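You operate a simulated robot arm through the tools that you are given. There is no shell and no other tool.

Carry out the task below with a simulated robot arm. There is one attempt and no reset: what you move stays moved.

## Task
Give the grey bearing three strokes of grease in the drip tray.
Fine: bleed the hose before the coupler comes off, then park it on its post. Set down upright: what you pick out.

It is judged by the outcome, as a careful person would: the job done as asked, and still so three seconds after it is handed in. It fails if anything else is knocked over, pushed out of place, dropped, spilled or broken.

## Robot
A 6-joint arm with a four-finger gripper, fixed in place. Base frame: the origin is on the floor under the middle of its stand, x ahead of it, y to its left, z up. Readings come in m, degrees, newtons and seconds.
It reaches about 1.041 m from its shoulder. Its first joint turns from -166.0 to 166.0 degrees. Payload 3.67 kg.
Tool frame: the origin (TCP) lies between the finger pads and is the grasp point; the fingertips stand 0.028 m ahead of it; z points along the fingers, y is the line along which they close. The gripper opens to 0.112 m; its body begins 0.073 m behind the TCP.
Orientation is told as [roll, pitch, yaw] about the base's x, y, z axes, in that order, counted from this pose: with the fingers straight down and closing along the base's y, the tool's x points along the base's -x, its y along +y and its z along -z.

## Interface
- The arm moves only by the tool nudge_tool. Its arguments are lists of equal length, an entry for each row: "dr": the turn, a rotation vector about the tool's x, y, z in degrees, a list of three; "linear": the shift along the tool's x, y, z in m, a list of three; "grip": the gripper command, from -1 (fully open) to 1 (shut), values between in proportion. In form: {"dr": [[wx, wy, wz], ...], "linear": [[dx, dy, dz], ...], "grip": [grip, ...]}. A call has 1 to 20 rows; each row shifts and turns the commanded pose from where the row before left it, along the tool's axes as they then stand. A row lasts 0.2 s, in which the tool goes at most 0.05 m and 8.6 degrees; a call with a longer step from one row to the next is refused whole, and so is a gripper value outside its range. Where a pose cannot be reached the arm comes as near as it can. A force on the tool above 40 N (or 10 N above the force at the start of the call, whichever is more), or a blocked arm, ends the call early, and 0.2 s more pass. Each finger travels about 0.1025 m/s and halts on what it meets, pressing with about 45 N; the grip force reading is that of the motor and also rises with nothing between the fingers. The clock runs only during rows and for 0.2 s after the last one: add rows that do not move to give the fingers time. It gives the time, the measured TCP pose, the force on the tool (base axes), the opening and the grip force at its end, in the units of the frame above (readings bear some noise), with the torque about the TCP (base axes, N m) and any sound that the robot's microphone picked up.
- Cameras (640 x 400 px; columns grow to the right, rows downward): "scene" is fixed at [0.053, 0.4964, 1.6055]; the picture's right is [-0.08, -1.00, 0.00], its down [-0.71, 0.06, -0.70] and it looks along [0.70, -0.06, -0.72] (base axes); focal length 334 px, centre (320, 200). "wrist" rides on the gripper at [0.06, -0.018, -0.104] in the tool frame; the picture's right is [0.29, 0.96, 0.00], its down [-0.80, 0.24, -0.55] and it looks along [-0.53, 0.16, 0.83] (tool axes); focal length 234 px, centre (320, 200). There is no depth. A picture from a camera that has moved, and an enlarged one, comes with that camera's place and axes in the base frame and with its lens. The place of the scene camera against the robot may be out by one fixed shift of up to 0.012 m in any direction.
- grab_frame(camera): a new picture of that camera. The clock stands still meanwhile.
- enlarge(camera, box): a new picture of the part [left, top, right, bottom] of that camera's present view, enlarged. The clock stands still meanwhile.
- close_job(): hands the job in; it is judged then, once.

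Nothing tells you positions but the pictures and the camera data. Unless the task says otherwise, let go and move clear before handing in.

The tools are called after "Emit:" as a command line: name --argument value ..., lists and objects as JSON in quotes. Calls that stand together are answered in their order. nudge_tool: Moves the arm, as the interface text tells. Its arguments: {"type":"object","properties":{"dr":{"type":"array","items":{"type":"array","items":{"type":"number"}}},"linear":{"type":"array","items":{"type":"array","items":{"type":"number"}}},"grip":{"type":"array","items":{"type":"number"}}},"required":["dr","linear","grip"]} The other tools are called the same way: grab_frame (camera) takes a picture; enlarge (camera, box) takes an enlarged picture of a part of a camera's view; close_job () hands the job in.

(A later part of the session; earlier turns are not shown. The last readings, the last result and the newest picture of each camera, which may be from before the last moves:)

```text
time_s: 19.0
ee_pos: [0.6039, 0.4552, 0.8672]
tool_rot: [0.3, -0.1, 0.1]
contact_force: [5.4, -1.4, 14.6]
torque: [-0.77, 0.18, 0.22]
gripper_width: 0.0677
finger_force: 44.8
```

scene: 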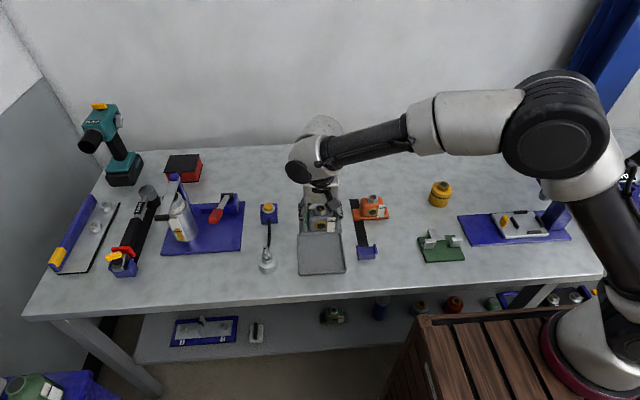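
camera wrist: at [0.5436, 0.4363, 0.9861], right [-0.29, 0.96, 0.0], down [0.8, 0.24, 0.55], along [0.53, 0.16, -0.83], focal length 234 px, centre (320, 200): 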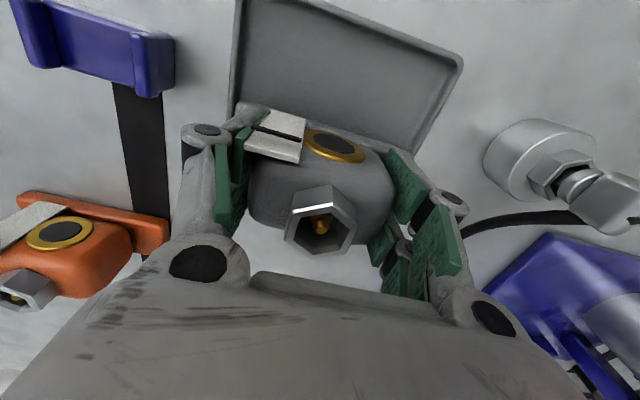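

The bearing is resting on the tray floor. I'll ease off 1 mm, open partway so the fingers stay inside the tray rim, and then lift away.

Emit:
nudge_tool --dr '[[0, 0, 0], [0, 0, 0], [0, 0, 0], [0, 0, 0], [0, 0, 0], [0, 0, 0], [0, 0, 0]]' --linear '[[0, 0, -0.0012], [0, 0, 0], [0, 0, 0], [0, 0, 0], [0, 0, -0.01], [0, 0, -0.02], [0, 0, 0]]' --grip '[0.6, -0.35, -0.5, -0.5, -0.5, -0.5, -0.5]'

Emit:
enlarge --camera "scene" --box '[270, 190, 370, 290]'

Emit:
grab_frame --camera "wrist"

```text
time_s: 20.6
ee_pos: [0.6044, 0.4544, 0.8989]
tool_rot: [0.1, 0.0, 0.0]
contact_force: [0.5, -0.3, -0.1]
torque: [0.0, 0.01, 0.0]
gripper_width: 0.0843
finger_force: 0.1
```

```text
4.00 times, centred on (320, 240) of scene
camera zoom: at [0.053, 0.4964, 1.6055], right [-0.08, -1.0, 0.0], down [-0.71, 0.06, -0.7], along [0.7, -0.06, -0.72], focal length 1335 px, centre (320, 40)
```

zoom: 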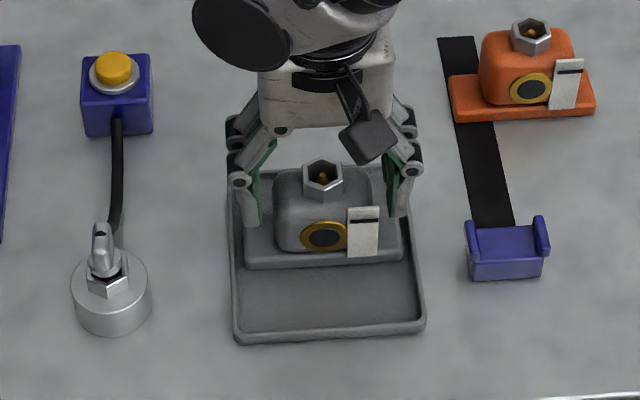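

```text
taken
camera wrist: at [0.5451, 0.4358, 1.0021], right [-0.29, 0.96, 0.0], down [0.8, 0.24, 0.55], along [0.53, 0.16, -0.83], focal length 234 px, centre (320, 200)
```

wrist: 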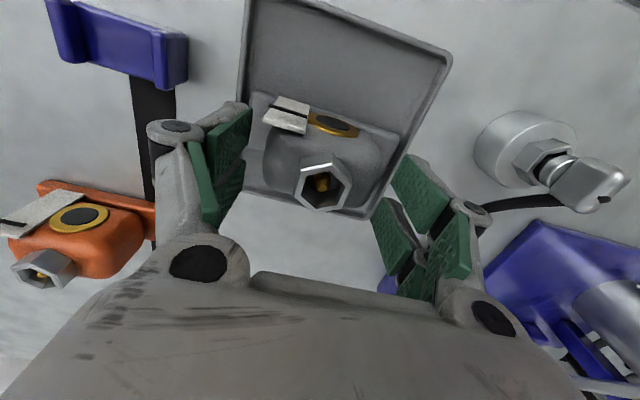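

The bearing sits upright in the tray. I'll zoom in for the nipple's position, then rise and go look at the coupler from above.

Emit:
enlarge --camera "wrist" --box '[250, 80, 410, 220]'

Emit:
enlarge --camera "wrist" --box '[460, 90, 640, 230]'

Emit:
nudge_tool --dr '[[0, 0, 0], [0, 0, 0], [0, 0, 0], [0, 0, 0], [0, 0, 0], [0, 0, 0], [0, 0, 0], [0, 0, 0]]' --linear '[[0, 0, -0.03], [0, 0, -0.03], [0, 0.01, -0.03], [0, 0.04, -0.03], [0.01, 0.04, 0], [0.01, 0.04, 0], [0.01, 0.016, 0], [0, 0, 0]]' --grip '[-0.5, -0.5, -0.5, -0.5, -0.5, -0.5, -0.5, -0.5]'

Emit:
grab_frame --camera "wrist"

```text
2.86 times, centred on (330, 150) of wrist
camera zoom: at [0.5451, 0.4358, 1.0021], right [-0.29, 0.96, 0.0], down [0.8, 0.24, 0.55], along [0.53, 0.16, -0.83], focal length 669 px, centre (291, 343)
```

zoom: 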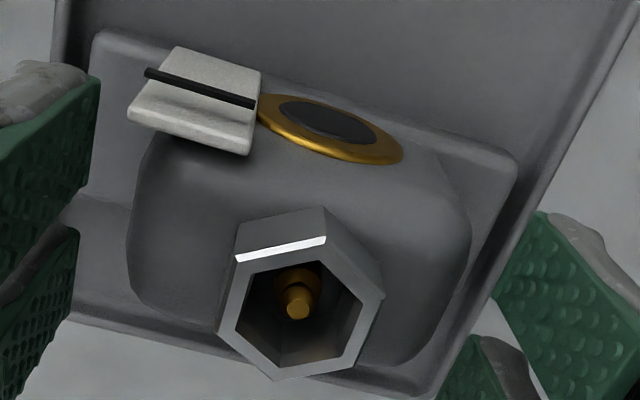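

```text
2.86 times, centred on (550, 160) of wrist
camera zoom: at [0.5451, 0.4358, 1.0021], right [-0.29, 0.96, 0.0], down [0.8, 0.24, 0.55], along [0.53, 0.16, -0.83], focal length 669 px, centre (-337, 314)
```

zoom: 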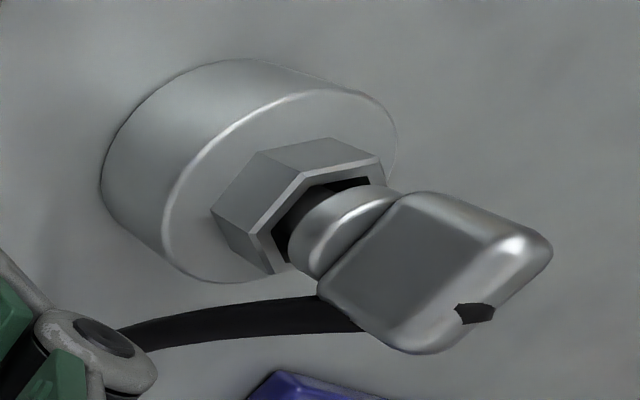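

```text
time_s: 22.4
ee_pos: [0.5742, 0.6014, 1.0193]
tool_rot: [0.0, 0.0, 0.1]
contact_force: [0.1, 0.4, -0.4]
torque: [-0.01, 0.02, 0.01]
gripper_width: 0.0841
finger_force: 0.0
```

```text
taken
camera wrist: at [0.5147, 0.5829, 1.1213], right [-0.29, 0.96, 0.0], down [0.8, 0.24, 0.55], along [0.53, 0.16, -0.83], focal length 234 px, centre (320, 200)
```

wrist: 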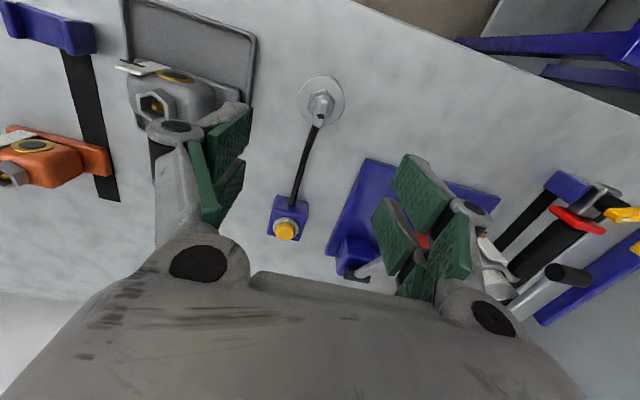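

I'm above the coupler now, so I'll enlarge it to get its exact position, shape and angle.

Emit:
enlarge --camera "wrist" --box '[270, 50, 370, 140]'

Emit:
enlarge --camera "wrist" --box '[110, 0, 260, 140]'

Emit:
enlarge --camera "scene" --box '[245, 240, 290, 280]'

```text
4.44 times, centred on (320, 95) of wrist
camera zoom: at [0.5147, 0.5829, 1.1213], right [-0.29, 0.96, 0.0], down [0.8, 0.24, 0.55], along [0.53, 0.16, -0.83], focal length 1041 px, centre (320, 667)
```

zoom: 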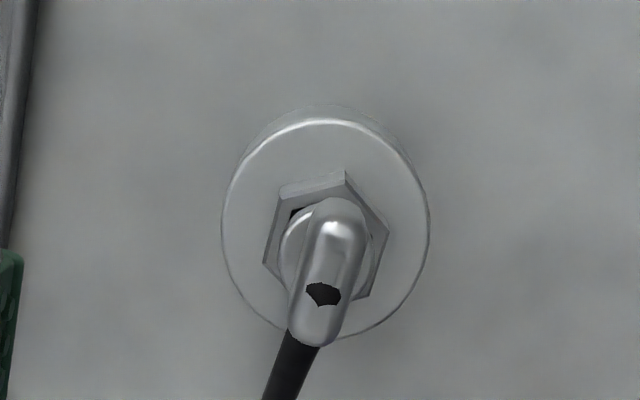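

```text
2.86 times, centred on (185, 70) of wrist
camera zoom: at [0.5147, 0.5829, 1.1213], right [-0.29, 0.96, 0.0], down [0.8, 0.24, 0.55], along [0.53, 0.16, -0.83], focal length 669 px, centre (706, 571)
```

zoom: 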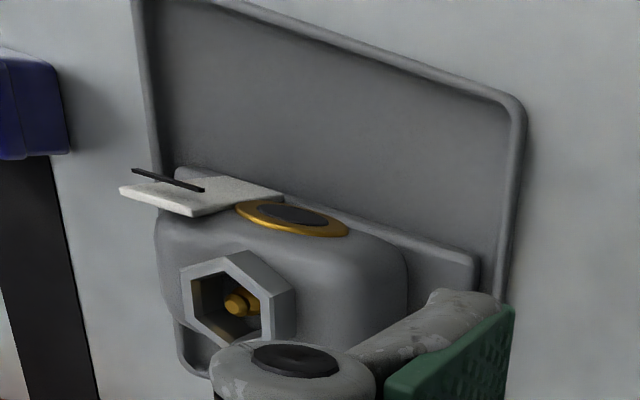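

```text
10.00 times, centred on (268, 260) of scene
camera zoom: at [0.053, 0.4964, 1.6055], right [-0.08, -1.0, 0.0], down [-0.71, 0.06, -0.7], along [0.7, -0.06, -0.72], focal length 3337 px, centre (845, -400)
```

zoom: 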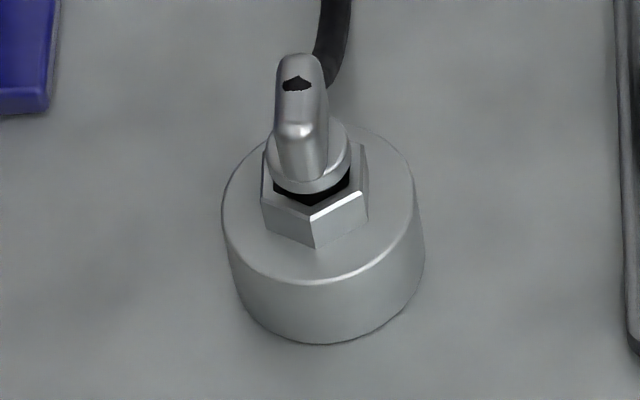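

The coupler is a small block handle about 0.027 × 0.012 × 0.03 m, seated in a hex cup. It's centred near (0.566, 0.600) with its top at z≈0.898, and the hose leaves toward +x. The bearing's hex rim is at (0.604, 0.455, 0.90). I'll grip the block's flats with the far finger pair, so first I narrow the fingers and move down above it.

Emit:
nudge_tool --dr '[[0, 0, 0], [0, 0, 0], [0, 0, 0], [0, 0, 0], [0, 0, 0]]' --linear '[[0.013, -0.001, 0], [0.013, -0.0006, 0.02], [0, 0, 0.03], [0, 0, 0.03], [0, 0, 0]]' --grip '[0.0, 0.1, 0.1, 0.1, 0.1]'

Emit:
grab_frame --camera "wrist"

Emit:
enlarge --camera "wrist" --box '[260, 100, 400, 240]'

Emit:
enlarge --camera "scene" --box '[230, 200, 310, 280]'

```text
time_s: 23.6
ee_pos: [0.5502, 0.5989, 0.9387]
tool_rot: [0.1, 0.0, 0.0]
contact_force: [0.3, 0.4, 0.0]
torque: [0.03, 0.01, -0.02]
gripper_width: 0.0502
finger_force: 0.1
```

```text
taken
camera wrist: at [0.4901, 0.5802, 1.0424], right [-0.29, 0.96, 0.0], down [0.8, 0.24, 0.55], along [0.53, 0.16, -0.83], focal length 234 px, centre (320, 200)
```

wrist: 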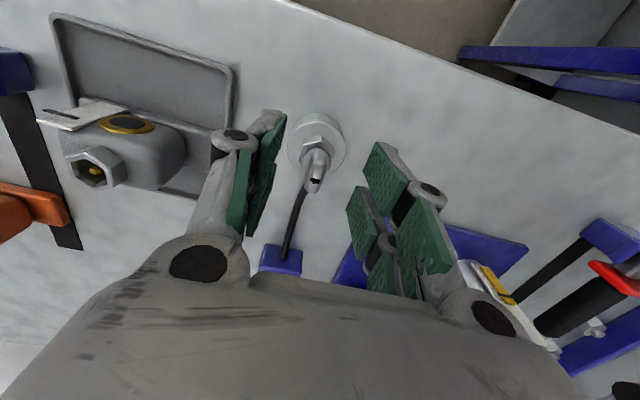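

```text
2.86 times, centred on (330, 170) of wrist
camera zoom: at [0.4901, 0.5802, 1.0424], right [-0.29, 0.96, 0.0], down [0.8, 0.24, 0.55], along [0.53, 0.16, -0.83], focal length 669 px, centre (291, 286)
```

zoom: 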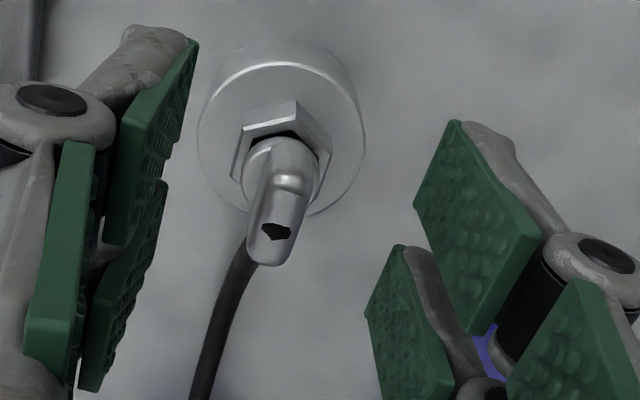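

```text
5.00 times, centred on (270, 240) of scene
camera zoom: at [0.053, 0.4964, 1.6055], right [-0.08, -1.0, 0.0], down [-0.71, 0.06, -0.7], along [0.7, -0.06, -0.72], focal length 1668 px, centre (570, 0)
```

zoom: 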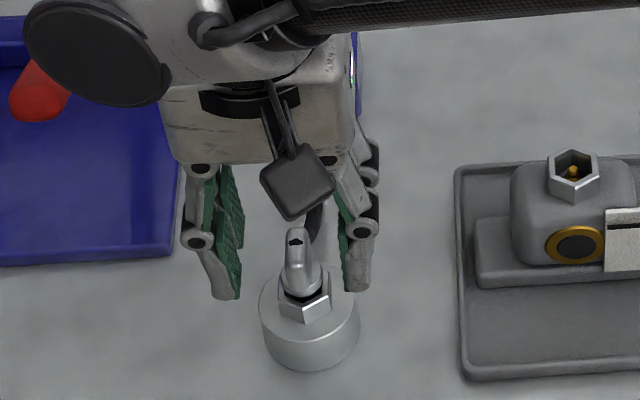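

The block is centred between the fingers in y, and the far pair lines up with it. I'll lower to z≈0.902, with the tips just above the collar, and close.

Emit:
nudge_tool --dr '[[0, 0, 0], [0, 0, 0], [0, 0, 0], [0, 0, 0], [0, 0, 0], [0, 0, 0], [0, 0, 0]]' --linear '[[0.0015, 0, 0.018], [0, 0, 0.018], [0, 0, 0], [0, 0, 0], [0, 0, 0], [0, 0, 0], [0, 0, 0]]' --grip '[0.1, 0.1, 0.1, 0.6, 0.95, 0.95, 0.95]'

Emit:
grab_frame --camera "wrist"

Emit:
enlarge --camera "wrist" --box '[250, 90, 390, 240]'

Emit:
enlarge --camera "scene" --box '[230, 200, 310, 280]'

```text
time_s: 25.2
ee_pos: [0.5485, 0.5992, 0.9028]
tool_rot: [0.1, 0.0, -0.1]
contact_force: [0.3, 0.9, 2.1]
torque: [0.01, -0.05, 0.02]
gripper_width: 0.0111
finger_force: 44.9
```

```text
taken
camera wrist: at [0.4893, 0.5809, 1.0061], right [-0.29, 0.96, 0.0], down [0.8, 0.24, 0.55], along [0.53, 0.16, -0.83], focal length 234 px, centre (320, 200)
```

wrist: 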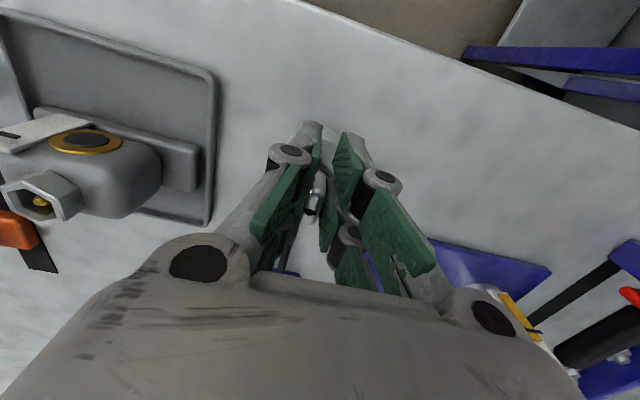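

```text
2.67 times, centred on (320, 165) of wrist
camera zoom: at [0.4893, 0.5809, 1.0061], right [-0.29, 0.96, 0.0], down [0.8, 0.24, 0.55], along [0.53, 0.16, -0.83], focal length 624 px, centre (320, 293)
```

zoom: 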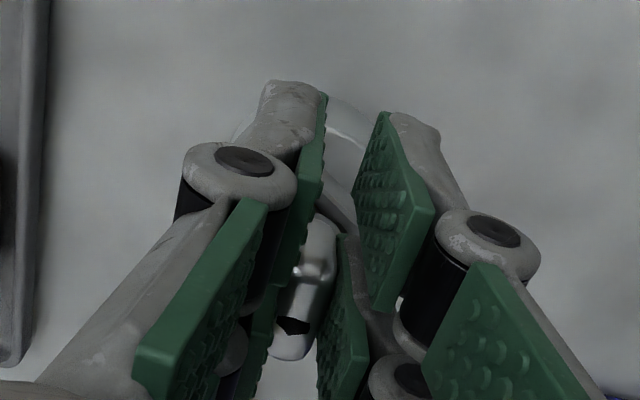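

```text
5.00 times, centred on (270, 240) of scene
camera zoom: at [0.053, 0.4964, 1.6055], right [-0.08, -1.0, 0.0], down [-0.71, 0.06, -0.7], along [0.7, -0.06, -0.72], focal length 1668 px, centre (570, 0)
```

zoom: 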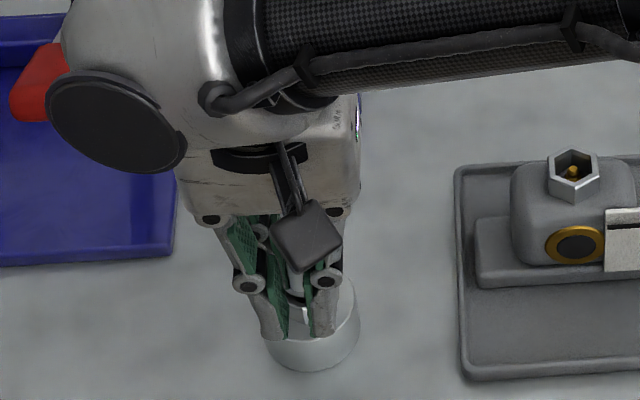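

The coupler's handle is gripped at 0.011 m. I'll pull it straight up slowly and watch the force.

Emit:
nudge_tool --dr '[[0, 0, 0], [0, 0, 0], [0, 0, 0], [0, 0, 0]]' --linear '[[0, 0, -0.005], [0, 0, -0.006], [0, 0, -0.008], [0, 0, 0]]' --grip '[0.95, 0.95, 0.95, 0.95]'

Emit:
enlarge --camera "scene" --box '[230, 200, 310, 280]'

Emit:
enlarge --camera "wrist" --box '[250, 90, 390, 240]'

```text
time_s: 26.2
ee_pos: [0.5469, 0.598, 0.921]
tool_rot: [0.0, 0.0, 0.0]
contact_force: [-0.5, 0.8, 0.5]
torque: [0.02, 0.02, -0.03]
gripper_width: 0.011
finger_force: 45.5
```

```text
5.00 times, centred on (270, 240) of scene
camera zoom: at [0.053, 0.4964, 1.6055], right [-0.08, -1.0, 0.0], down [-0.71, 0.06, -0.7], along [0.7, -0.06, -0.72], focal length 1668 px, centre (570, 0)
```

zoom: 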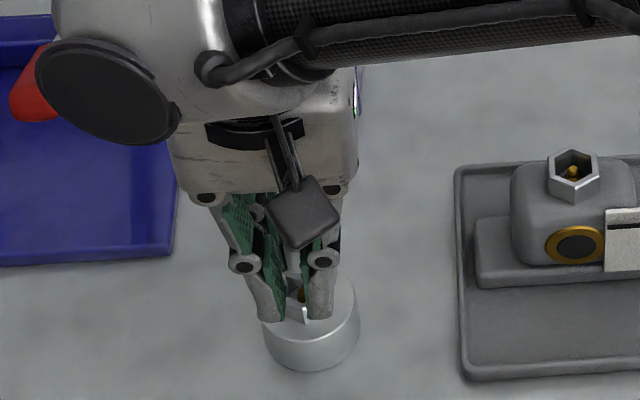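

```text
2.67 times, centred on (320, 165) of wrist
camera zoom: at [0.4881, 0.5803, 1.024], right [-0.29, 0.96, 0.0], down [0.8, 0.24, 0.55], along [0.53, 0.16, -0.83], focal length 624 px, centre (320, 293)
```

zoom: 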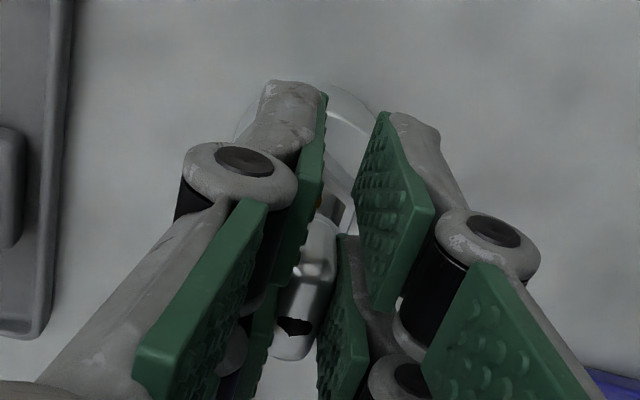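

The coupler came off freely. I'll raise it and carry it over the bearing's nipple, a shift of (+0.037, −0.145).

Emit:
nudge_tool --dr '[[0, 0, 0], [0, 0, 0], [0, 0, 0], [0, 0, 0], [0, 0, 0], [0, 0, 0], [0, 0, 0], [0, 0, 0], [0, 0, 0]]' --linear '[[0, 0, -0.02], [0, 0, -0.02], [0, 0, -0.02], [-0.008, -0.03, 0], [-0.008, -0.03, 0], [-0.008, -0.03, 0], [-0.008, -0.03, 0], [-0.005, -0.025, 0], [0, 0, 0]]' --grip '[0.95, 0.95, 0.95, 0.95, 0.95, 0.95, 0.95, 0.95, 0.95]'

Emit:
grab_frame --camera "wrist"

Emit:
enlarge --camera "wrist" --box '[250, 60, 410, 240]'

Emit:
enlarge --camera "scene" --box '[240, 180, 360, 280]'

```text
time_s: 28.2
ee_pos: [0.5841, 0.4535, 0.9813]
tool_rot: [0.1, 0.0, 0.0]
contact_force: [0.0, 0.4, 0.4]
torque: [0.01, 0.03, 0.01]
gripper_width: 0.0109
finger_force: 45.5
```

```text
taken
camera wrist: at [0.5251, 0.4364, 1.0843], right [-0.29, 0.96, 0.0], down [0.8, 0.24, 0.55], along [0.53, 0.16, -0.83], focal length 234 px, centre (320, 200)
```

wrist: 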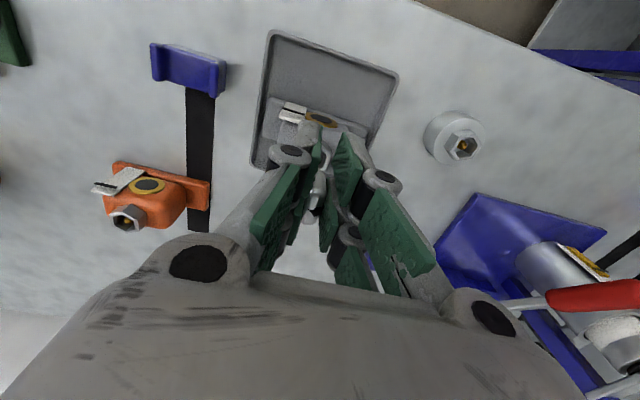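

```text
2.22 times, centred on (330, 150) of wrist
camera zoom: at [0.5251, 0.4364, 1.0843], right [-0.29, 0.96, 0.0], down [0.8, 0.24, 0.55], along [0.53, 0.16, -0.83], focal length 520 px, centre (298, 311)
```

zoom: 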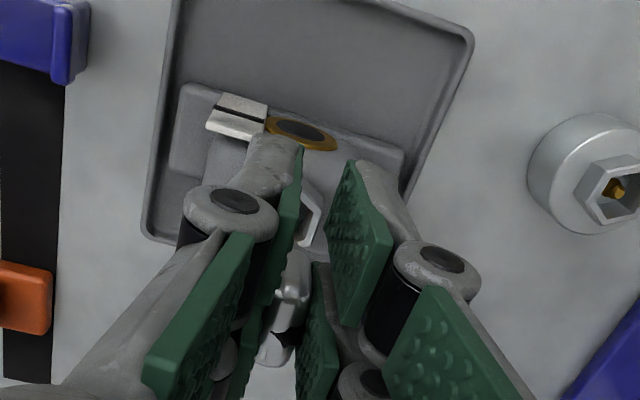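

```text
4.00 times, centred on (300, 230) of scene
camera zoom: at [0.053, 0.4964, 1.6055], right [-0.08, -1.0, 0.0], down [-0.71, 0.06, -0.7], along [0.7, -0.06, -0.72], focal length 1335 px, centre (400, 80)
```

zoom: 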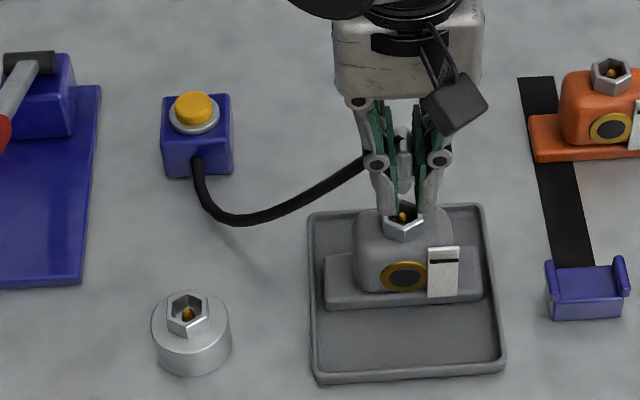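

The coupler is above the nipple and the hose follows without trouble. I'll zoom in to check the side-to-side alignment before lowering.

Emit:
enlarge --camera "scene" --box '[300, 205, 340, 245]'

Emit:
enlarge --camera "wrist" --box '[290, 120, 350, 220]'

```text
10.00 times, centred on (320, 225) of scene
camera zoom: at [0.053, 0.4964, 1.6055], right [-0.08, -1.0, 0.0], down [-0.71, 0.06, -0.7], along [0.7, -0.06, -0.72], focal length 3337 px, centre (320, -50)
```

zoom: 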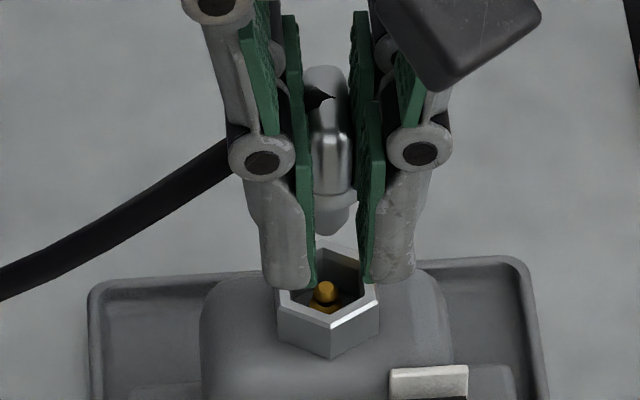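

```text
4.00 times, centred on (320, 170) of wrist
camera zoom: at [0.5251, 0.4364, 1.0843], right [-0.29, 0.96, 0.0], down [0.8, 0.24, 0.55], along [0.53, 0.16, -0.83], focal length 937 px, centre (320, 320)
```

zoom: 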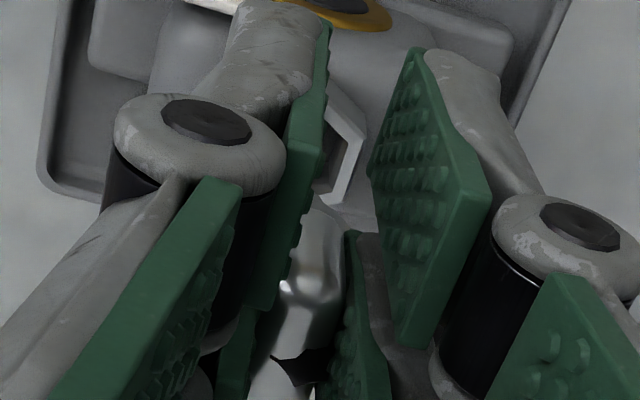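

Side-to-side it looks about 1 mm off toward −y. I'll measure the empty post's hex from this same view to cross-check the shift.

Emit:
enlarge --camera "wrist" --box '[415, 100, 495, 170]'

Emit:
enlarge --camera "scene" --box '[250, 235, 290, 285]'

```text
5.71 times, centred on (455, 135) of wrist
camera zoom: at [0.5251, 0.4364, 1.0843], right [-0.29, 0.96, 0.0], down [0.8, 0.24, 0.55], along [0.53, 0.16, -0.83], focal length 1338 px, centre (-451, 571)
```

zoom: 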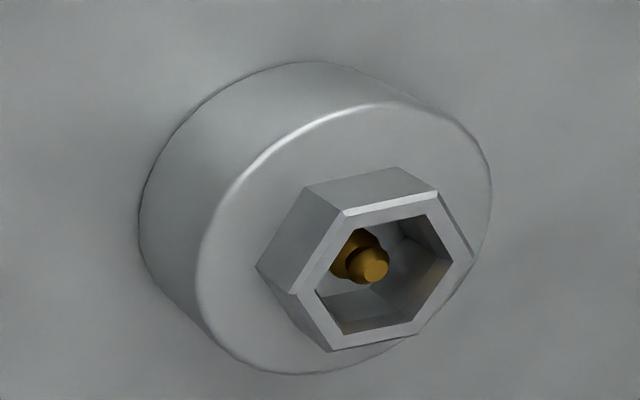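

```text
8.00 times, centred on (270, 260) of scene
camera zoom: at [0.053, 0.4964, 1.6055], right [-0.08, -1.0, 0.0], down [-0.71, 0.06, -0.7], along [0.7, -0.06, -0.72], focal length 2669 px, centre (720, -280)
```

zoom: 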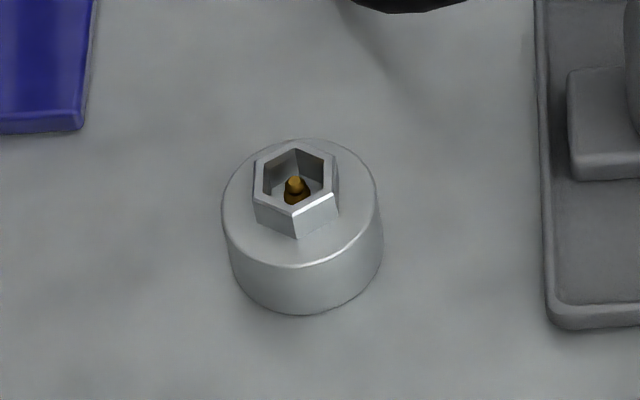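

The cross-check agrees within about 1 mm. I'll correct y slightly and lower the coupler toward the cup.

Emit:
nudge_tool --dr '[[0, 0, 0], [0, 0, 0], [0, 0, 0], [0, 0, 0]]' --linear '[[0, 0.0007, 0.01], [0, 0, 0.01], [0, 0, 0.005], [0, 0, 0]]' --grip '[0.95, 0.95, 0.95, 0.95]'

Emit:
enlarge --camera "scene" --box '[300, 205, 340, 245]'

```text
time_s: 29.2
ee_pos: [0.5837, 0.4539, 0.9553]
tool_rot: [0.0, 0.0, 0.0]
contact_force: [0.1, -0.4, -1.1]
torque: [0.03, 0.04, 0.0]
gripper_width: 0.0109
finger_force: 45.2
```

```text
10.00 times, centred on (320, 225) of scene
camera zoom: at [0.053, 0.4964, 1.6055], right [-0.08, -1.0, 0.0], down [-0.71, 0.06, -0.7], along [0.7, -0.06, -0.72], focal length 3337 px, centre (320, -50)
```

zoom: 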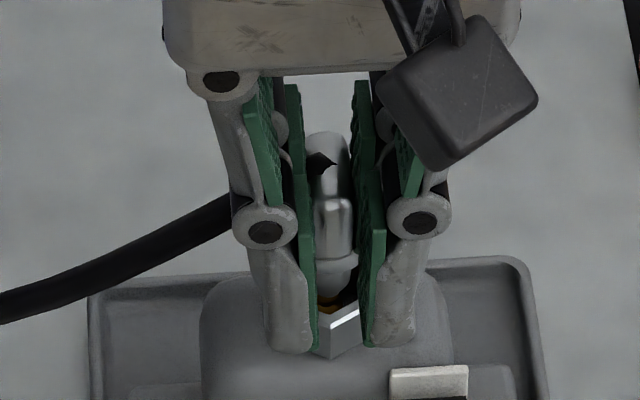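

Alignment looks good to within a millimetre. I'll continue down in small steps, watching the force.

Emit:
nudge_tool --dr '[[0, 0, 0], [0, 0, 0], [0, 0, 0], [0, 0, 0]]' --linear '[[0, 0.0004, 0.004], [0, 0, 0.003], [0, 0, 0.003], [0, 0, 0]]' --grip '[0.95, 0.95, 0.95, 0.95]'

Emit:
enlarge --camera "scene" --box '[300, 205, 340, 245]'

```text
time_s: 30.2
ee_pos: [0.5839, 0.454, 0.946]
tool_rot: [0.0, 0.0, 0.0]
contact_force: [0.8, -0.4, -0.2]
torque: [-0.01, -0.04, 0.0]
gripper_width: 0.0111
finger_force: 44.8
```

```text
10.00 times, centred on (320, 225) of scene
camera zoom: at [0.053, 0.4964, 1.6055], right [-0.08, -1.0, 0.0], down [-0.71, 0.06, -0.7], along [0.7, -0.06, -0.72], focal length 3337 px, centre (320, -50)
```

zoom: 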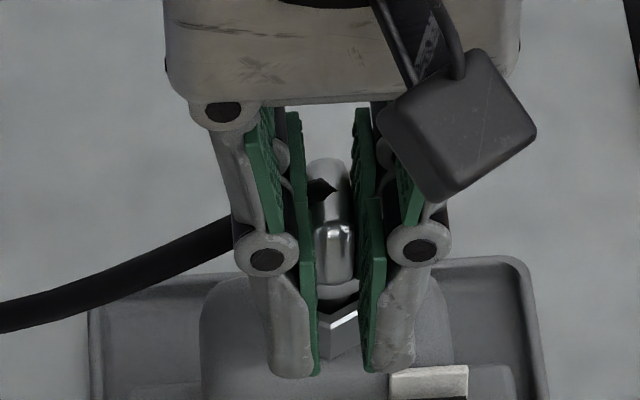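

The collar is entering the cup with no side force. I'll go down a little more until it seats.

Emit:
nudge_tool --dr '[[0, 0, 0], [0, 0, 0], [0, 0, 0]]' --linear '[[0, 0, 0.002], [0, 0, 0.002], [0, 0, 0]]' --grip '[0.95, 0.95, 0.95]'

```text
time_s: 31.0
ee_pos: [0.5837, 0.4541, 0.9418]
tool_rot: [0.0, 0.1, 0.0]
contact_force: [2.3, -3.5, 13.8]
torque: [-0.12, -0.34, -0.04]
gripper_width: 0.0109
finger_force: 44.8
```

Contact at z≈0.942, close to where it should seat. I'll press a little further and listen for a click.

Emit:
nudge_tool --dr '[[0, 0, 0], [0, 0, 0]]' --linear '[[0, 0, 0.001], [0, 0, 0]]' --grip '[0.95, 0.95]'

Emit:
enlarge --camera "scene" --box '[300, 205, 340, 245]'

Emit:
enlarge --camera "wrist" --box '[290, 120, 350, 220]'

```text
time_s: 31.6
ee_pos: [0.5832, 0.4539, 0.9432]
tool_rot: [0.2, -0.1, 0.0]
contact_force: [5.5, -5.8, 35.0]
torque: [-0.31, -0.76, -0.1]
gripper_width: 0.0108
finger_force: 45.0
```

```text
10.00 times, centred on (320, 225) of scene
camera zoom: at [0.053, 0.4964, 1.6055], right [-0.08, -1.0, 0.0], down [-0.71, 0.06, -0.7], along [0.7, -0.06, -0.72], focal length 3337 px, centre (320, -50)
```

zoom: 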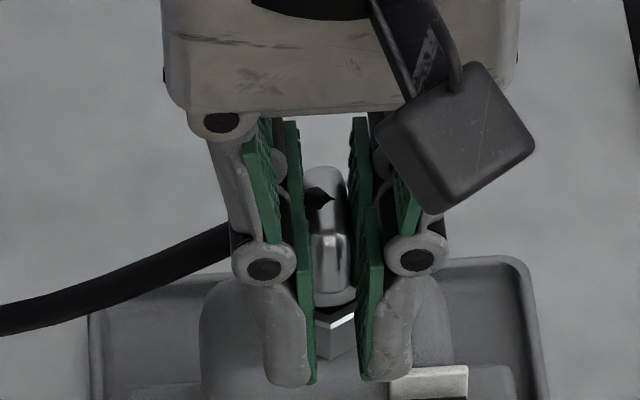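

```text
4.00 times, centred on (320, 170) of wrist
camera zoom: at [0.5242, 0.4362, 1.0456], right [-0.29, 0.96, 0.0], down [0.8, 0.24, 0.56], along [0.53, 0.16, -0.83], focal length 937 px, centre (320, 320)
```

zoom: 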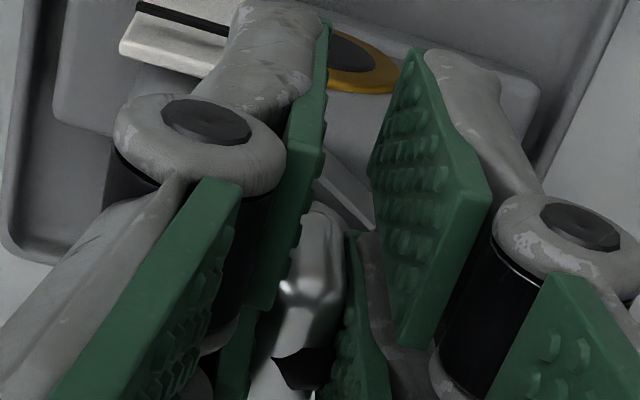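

It's pressing at 35 N with small side forces (+x, −y) and no click, so it's slightly off-centre. I'll back up, shift about 1 mm in that direction and try again.

Emit:
nudge_tool --dr '[[0, 0, 0], [0, 0, 0], [0, 0, 0]]' --linear '[[0, 0, -0.004], [-0.001, -0.0009, 0], [0, 0, 0]]' --grip '[0.95, 0.95, 0.95]'

Emit:
nudge_tool --dr '[[0, 0, 0], [0, 0, 0], [0, 0, 0]]' --linear '[[0, 0, 0.002], [0, 0, 0.0015], [0, 0, 0]]' --grip '[0.95, 0.95, 0.95]'

```text
time_s: 32.4
ee_pos: [0.5847, 0.4549, 0.9443]
tool_rot: [0.0, 0.1, 0.0]
contact_force: [0.3, 0.0, -0.3]
torque: [-0.04, 0.0, 0.03]
gripper_width: 0.0112
finger_force: 44.7
```

```text
time_s: 33.2
ee_pos: [0.5842, 0.4544, 0.9418]
tool_rot: [0.1, 0.1, 0.0]
contact_force: [-0.8, 0.1, 9.4]
torque: [0.01, -0.08, 0.01]
gripper_width: 0.0109
finger_force: 45.0
```

The side forces are gone now. I'll press a bit further.

Emit:
nudge_tool --dr '[[0, 0, 0], [0, 0, 0]]' --linear '[[0, 0, 0.001], [0, 0, 0]]' --grip '[0.95, 0.95]'

```text
time_s: 33.8
ee_pos: [0.5841, 0.454, 0.9434]
tool_rot: [0.3, -0.1, 0.0]
contact_force: [1.8, -0.4, 25.9]
torque: [0.05, -0.6, 0.04]
gripper_width: 0.011
finger_force: 45.3
```

It's a firm stop with the force straight down. I'll zoom in and compare its seating with how it sat on the post.

Emit:
enlarge --camera "scene" --box '[310, 220, 335, 245]'

Emit:
enlarge --camera "wrist" --box '[305, 130, 345, 190]'

```text
16.00 times, centred on (322, 232) of scene
camera zoom: at [0.053, 0.4964, 1.6055], right [-0.08, -1.0, 0.0], down [-0.71, 0.06, -0.7], along [0.7, -0.06, -0.72], focal length 5339 px, centre (280, -320)
```

zoom: 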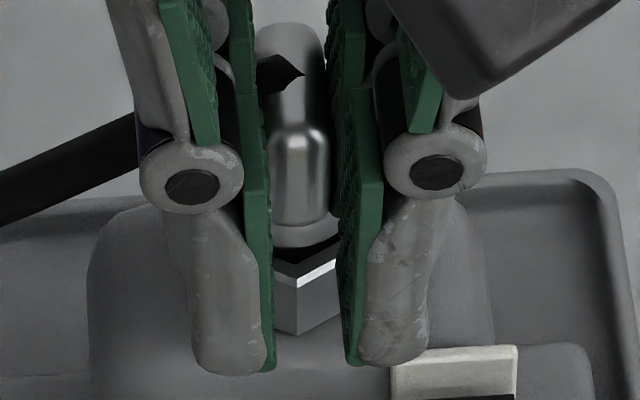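

```text
6.67 times, centred on (325, 160) of wrist
camera zoom: at [0.5249, 0.4359, 1.0456], right [-0.29, 0.96, 0.0], down [0.8, 0.24, 0.56], along [0.53, 0.16, -0.83], focal length 1561 px, centre (287, 467)
```

zoom: 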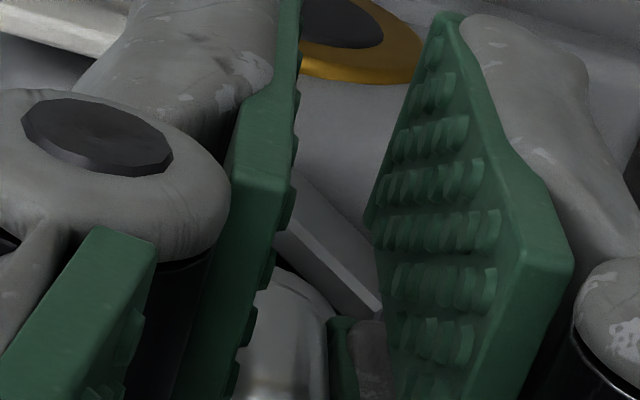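

It looks about 1.5 mm higher than it sat on the post. A coupler usually needs a firm push to snap on, so I'll press a little harder.

Emit:
nudge_tool --dr '[[0, 0, 0], [0, 0, 0], [0, 0, 0]]' --linear '[[0, 0, 0.001], [0, 0, 0.0005], [0, 0, 0]]' --grip '[0.95, 0.95, 0.95]'

Emit:
enlarge --camera "scene" --box '[310, 220, 335, 245]'

```text
time_s: 34.3
ee_pos: [0.5855, 0.4539, 0.9415]
tool_rot: [0.4, -0.2, 0.1]
contact_force: [-2.1, -1.8, 9.0]
torque: [-0.07, -0.09, -0.03]
gripper_width: 0.0113
finger_force: 45.0
stopped in row 2: the force on the tool passed its limit at 42 N (the readings are from after the stop); the commanded pose is now the measured one
```

```text
16.00 times, centred on (322, 232) of scene
camera zoom: at [0.053, 0.4964, 1.6055], right [-0.08, -1.0, 0.0], down [-0.71, 0.06, -0.7], along [0.7, -0.06, -0.72], focal length 5339 px, centre (280, -320)
```

zoom: 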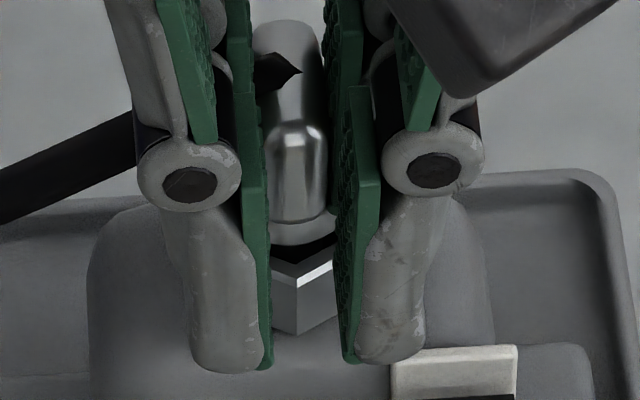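

It's a hard stop at the same place, so it's likely fully down. I'll do a gentle 1.5 mm pull to see whether it's holding on.

Emit:
nudge_tool --dr '[[0, 0, 0], [0, 0, 0]]' --linear '[[0, 0, -0.0015], [0, 0, 0]]' --grip '[0.95, 0.95]'

```text
time_s: 34.9
ee_pos: [0.5853, 0.4549, 0.9429]
tool_rot: [0.4, 0.0, 0.0]
contact_force: [-0.1, 2.3, 6.7]
torque: [0.12, -0.09, 0.08]
gripper_width: 0.0111
finger_force: 45.5
```

It's still slightly pressed. I'll raise another 1.5 mm.

Emit:
nudge_tool --dr '[[0, 0, 0], [0, 0, 0]]' --linear '[[0, 0, -0.0015], [0, 0, 0]]' --grip '[0.95, 0.95]'

```text
time_s: 35.5
ee_pos: [0.5842, 0.4551, 0.9442]
tool_rot: [0.2, -0.1, 0.1]
contact_force: [0.8, 0.6, -0.5]
torque: [0.01, 0.04, 0.03]
gripper_width: 0.011
finger_force: 45.0
```

The coupler lifts freely, as it did from the post, so it's a plain push-on fit. I'll press it down fully again and then release it gently while watching.

Emit:
nudge_tool --dr '[[0, 0, 0], [0, 0, 0], [0, 0, 0]]' --linear '[[0, 0, 0.0015], [0, 0, 0.001], [0, 0, 0]]' --grip '[0.95, 0.95, 0.95]'

```text
time_s: 36.3
ee_pos: [0.5845, 0.453, 0.9431]
tool_rot: [0.3, -0.1, 0.0]
contact_force: [-0.3, 0.1, 0.3]
torque: [0.0, 0.0, -0.01]
gripper_width: 0.0111
finger_force: 44.8
```

No contact yet at this height. A little further down.

Emit:
nudge_tool --dr '[[0, 0, 0], [0, 0, 0], [0, 0, 0]]' --linear '[[0, 0, 0.001], [0, 0, 0.0005], [0, 0, 0]]' --grip '[0.95, 0.95, 0.95]'

```text
time_s: 37.1
ee_pos: [0.5842, 0.4534, 0.9426]
tool_rot: [0.5, -0.3, -0.1]
contact_force: [-5.9, -3.7, 23.5]
torque: [-0.14, -0.11, -0.03]
gripper_width: 0.0109
finger_force: 45.1
```

There's a small side load again because the last stop reset the commanded pose. I'll back off, re-centre by half a millimetre, straighten the slight tilt and press again.

Emit:
nudge_tool --dr '[[0, 0, 0], [0.3, 0.15, 0], [0, 0, 0]]' --linear '[[0, 0, -0.002], [0.0005, -0.0004, 0], [0, 0, 0]]' --grip '[0.95, 0.95, 0.95]'

Emit:
nudge_tool --dr '[[0, 0, 0], [0, 0, 0]]' --linear '[[0, 0, 0.0015], [0, 0, 0]]' --grip '[0.95, 0.95]'

```text
time_s: 37.9
ee_pos: [0.5847, 0.4534, 0.9425]
tool_rot: [-0.2, 0.1, 0.0]
contact_force: [0.1, 1.0, 0.7]
torque: [0.0, -0.04, 0.01]
gripper_width: 0.0108
finger_force: 45.3
```

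```text
time_s: 38.5
ee_pos: [0.5861, 0.454, 0.9423]
tool_rot: [0.1, -0.1, 0.0]
contact_force: [0.6, -3.3, 12.5]
torque: [-0.08, -0.23, -0.02]
gripper_width: 0.0111
finger_force: 45.4
```

It's seated with about 12 N straight down. Now I'll open the fingers a little and check that the coupler stays put.

Emit:
nudge_tool --dr '[[0, 0, 0], [0, 0, 0], [0, 0, 0], [0, 0, 0]]' --linear '[[0, 0, 0], [0, 0, 0], [0, 0, 0], [0, 0, 0]]' --grip '[0.6, 0.3, 0.2, 0.2]'

Emit:
enlarge --camera "scene" --box '[295, 205, 345, 255]'

Emit:
enlarge --camera "wrist" --box '[250, 80, 390, 240]'

```text
time_s: 39.5
ee_pos: [0.5868, 0.4538, 0.9428]
tool_rot: [0.0, 0.0, 0.0]
contact_force: [0.2, -0.4, -0.9]
torque: [0.01, -0.04, -0.01]
gripper_width: 0.0447
finger_force: 0.0
```

```text
8.00 times, centred on (320, 230) of scene
camera zoom: at [0.053, 0.4964, 1.6055], right [-0.08, -1.0, 0.0], down [-0.71, 0.06, -0.7], along [0.7, -0.06, -0.72], focal length 2669 px, centre (320, -40)
```

zoom: 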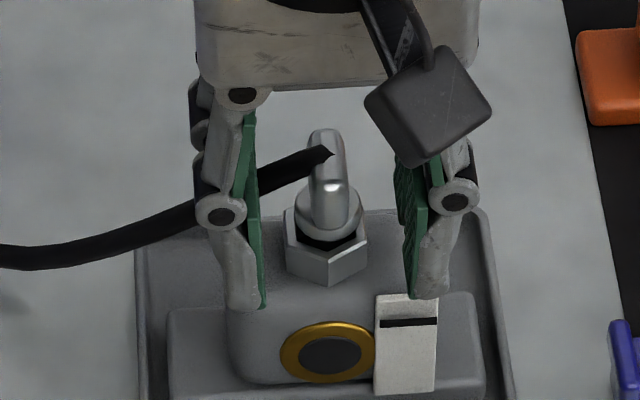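

```text
2.50 times, centred on (320, 160) of wrist
camera zoom: at [0.526, 0.4358, 1.045], right [-0.29, 0.96, 0.0], down [0.8, 0.24, 0.55], along [0.53, 0.16, -0.83], focal length 585 px, centre (320, 300)
```

zoom: 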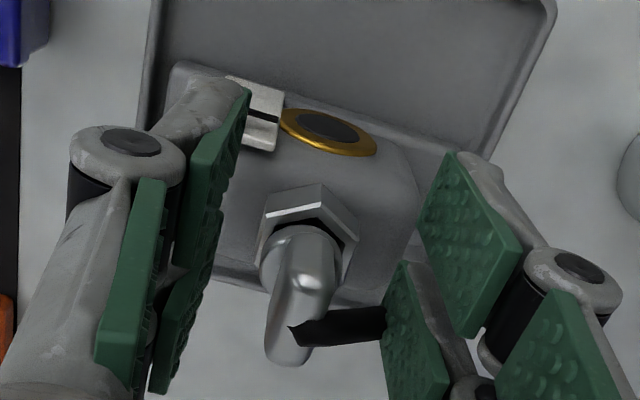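

The coupler stands upright in the bearing's cup, seated as it was on the post. I'll lift straight up clear of it and look again.

Emit:
nudge_tool --dr '[[0, 0, 0], [0, 0, 0], [0, 0, 0], [0, 0, 0], [0, 0, 0], [0, 0, 0]]' --linear '[[0, 0, -0.01], [0, 0, -0.02], [0, 0, -0.03], [0, 0, -0.03], [0, 0, -0.03], [0, 0, 0]]' --grip '[0.2, 0.2, 0.2, 0.2, 0.2, 0.2]'

Emit:
grab_frame --camera "wrist"

Emit:
enlarge --camera "scene" --box '[240, 180, 360, 280]'

```text
time_s: 40.9
ee_pos: [0.5837, 0.454, 1.0587]
tool_rot: [-0.1, -0.1, 0.0]
contact_force: [0.3, 0.3, 0.4]
torque: [0.02, -0.05, 0.0]
gripper_width: 0.0449
finger_force: 0.1
```

```text
taken
camera wrist: at [0.5242, 0.4365, 1.1631], right [-0.29, 0.96, 0.0], down [0.8, 0.24, 0.55], along [0.53, 0.16, -0.83], focal length 234 px, centre (320, 200)
```

wrist: 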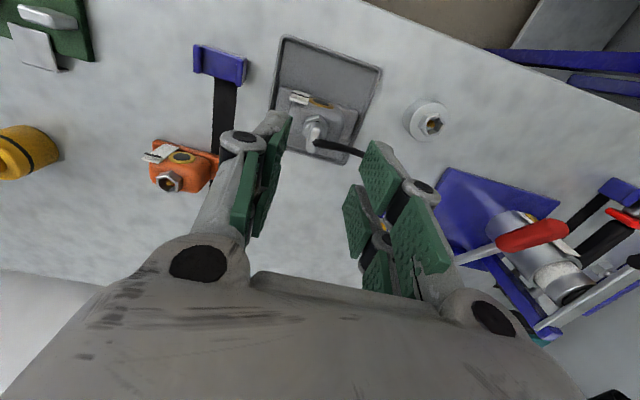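

```text
4.00 times, centred on (300, 230) of scene
camera zoom: at [0.053, 0.4964, 1.6055], right [-0.08, -1.0, 0.0], down [-0.71, 0.06, -0.7], along [0.7, -0.06, -0.72], focal length 1335 px, centre (400, 80)
```

zoom: 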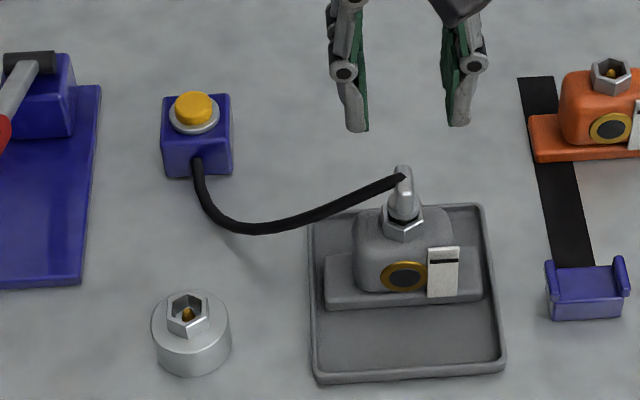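

The coupler sits properly on the bearing and the hose hangs clear. Next is the red pump lever, so I'll measure it from here.

Emit:
enlarge --camera "wrist" --box '[430, 150, 640, 340]'

Emit:
enlarge --camera "scene" --box '[195, 185, 255, 235]'

Emit:
enlarge --camera "scene" --box '[310, 225, 340, 255]'

```text
2.11 times, centred on (535, 245) of wrist
camera zoom: at [0.5242, 0.4365, 1.1631], right [-0.29, 0.96, 0.0], down [0.8, 0.24, 0.55], along [0.53, 0.16, -0.83], focal length 493 px, centre (-133, 105)
```

zoom: 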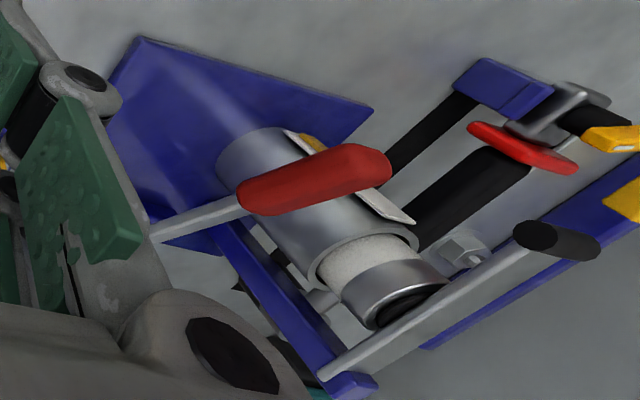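

```text
8.00 times, centred on (225, 210) of scene
camera zoom: at [0.053, 0.4964, 1.6055], right [-0.08, -1.0, 0.0], down [-0.71, 0.06, -0.7], along [0.7, -0.06, -0.72], focal length 2669 px, centre (1080, 120)
```

zoom: 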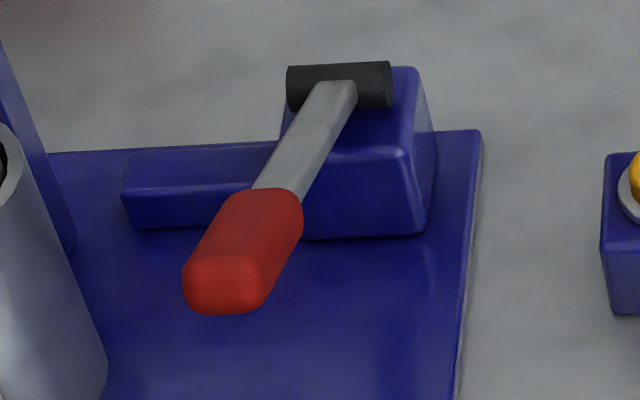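

```text
13.33 times, centred on (325, 240) of scene
camera zoom: at [0.053, 0.4964, 1.6055], right [-0.08, -1.0, 0.0], down [-0.71, 0.06, -0.7], along [0.7, -0.06, -0.72], focal length 4449 px, centre (253, -333)
```

zoom: 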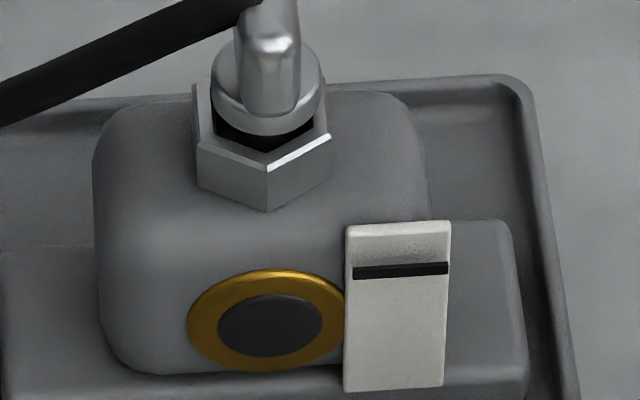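

From two wrist views, the pump lever's pivot is near (0.785, 0.725, 0.875) and its red tip is near (0.602, 0.723, 0.980), angled up about 30°. It's at the edge of reach, so I'll move beside it with closed fingers and tilt the tool outward 30°.

Emit:
nudge_tool --dr '[[0, 0, 0], [0, 0, 0], [0, 0, 0], [0, 0, 0], [-5.7, -4.875, 0], [-5.7, -4.875, 0], [-5.7, -4.875, 0], [-5.7, -4.875, 0], [0, 0, 0]]' --linear '[[0.0035, 0.0365, -0.003], [0.0035, 0.0365, -0.003], [0.0035, 0.0365, -0.003], [0.0035, 0.0365, -0.003], [0, 0, 0], [0, 0, 0], [0, 0, 0], [0, 0, 0], [0, 0, 0]]' --grip '[1, 1, 1, 1, 1, 1, 1, 1, 1]'

Emit:
grab_frame --camera "wrist"

Emit:
grab_frame --camera "scene"

```text
time_s: 42.9
ee_pos: [0.571, 0.6003, 1.0727]
tool_rot: [23.8, -19.1, -4.0]
contact_force: [-0.3, -0.6, -0.2]
torque: [0.01, -0.02, 0.0]
gripper_width: 0.0
finger_force: 36.2
```

```text
taken
camera wrist: at [0.4815, 0.5479, 1.1358], right [-0.34, 0.9, 0.27], down [0.56, -0.04, 0.83], along [0.76, 0.43, -0.49], focal length 234 px, centre (320, 200)
```

wrist: 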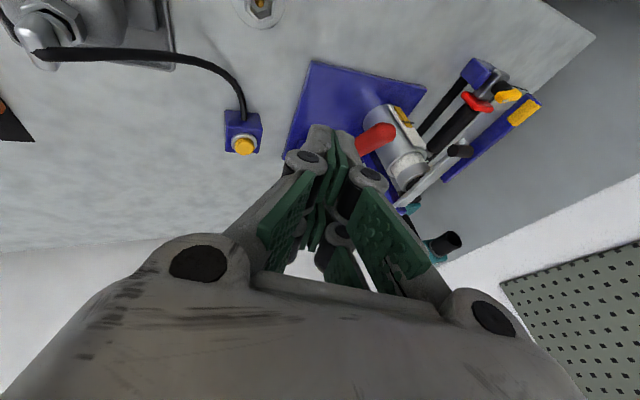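

```text
taken
```

scene: 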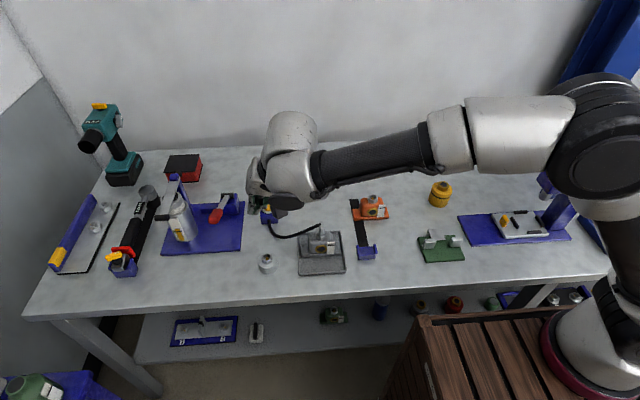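

The lever sits where I computed. I'll move to just above the red handle.

Emit:
nudge_tool --dr '[[0, 0, 0], [0, 0, 0], [0, 0, 0], [0, 0, 0], [0, 0, 0]]' --linear '[[-0.0117, 0.0242, 0.0216], [-0.0117, 0.0242, 0.0216], [-0.0117, 0.0242, 0.0216], [-0.0117, 0.0242, 0.0216], [0, 0, 0]]' --grip '[1, 1, 1, 1, 1]'

Emit:
grab_frame --camera "wrist"

Emit:
enlarge --camera "scene" --box '[150, 150, 290, 270]'

```text
time_s: 44.1
ee_pos: [0.6367, 0.7187, 1.0487]
tool_rot: [23.6, -18.9, -4.0]
contact_force: [-0.7, 0.0, 0.7]
torque: [0.01, -0.01, -0.03]
gripper_width: 0.0002
finger_force: 35.2
```

```text
taken
camera wrist: at [0.5484, 0.6662, 1.1112], right [-0.34, 0.9, 0.27], down [0.56, -0.04, 0.83], along [0.76, 0.43, -0.49], focal length 234 px, centre (320, 200)
```

wrist: 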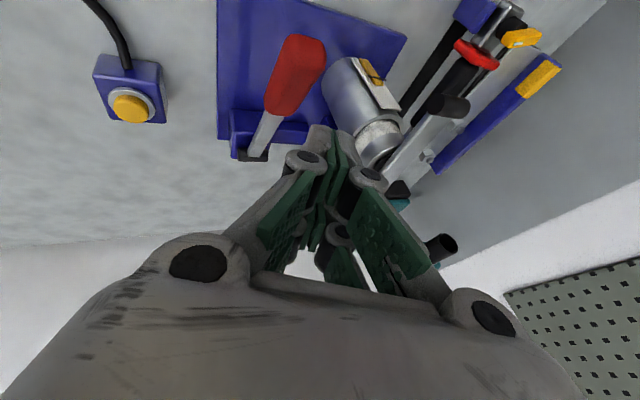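

```text
3.33 times, centred on (220, 210) of scene
camera zoom: at [0.053, 0.4964, 1.6055], right [-0.08, -1.0, 0.0], down [-0.71, 0.06, -0.7], along [0.7, -0.06, -0.72], focal length 1112 px, centre (653, 167)
```

zoom: 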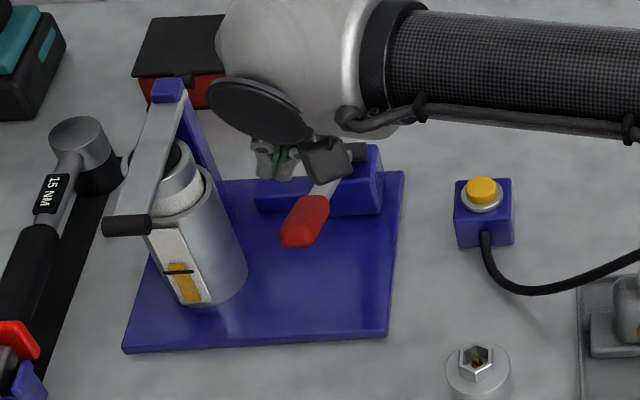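

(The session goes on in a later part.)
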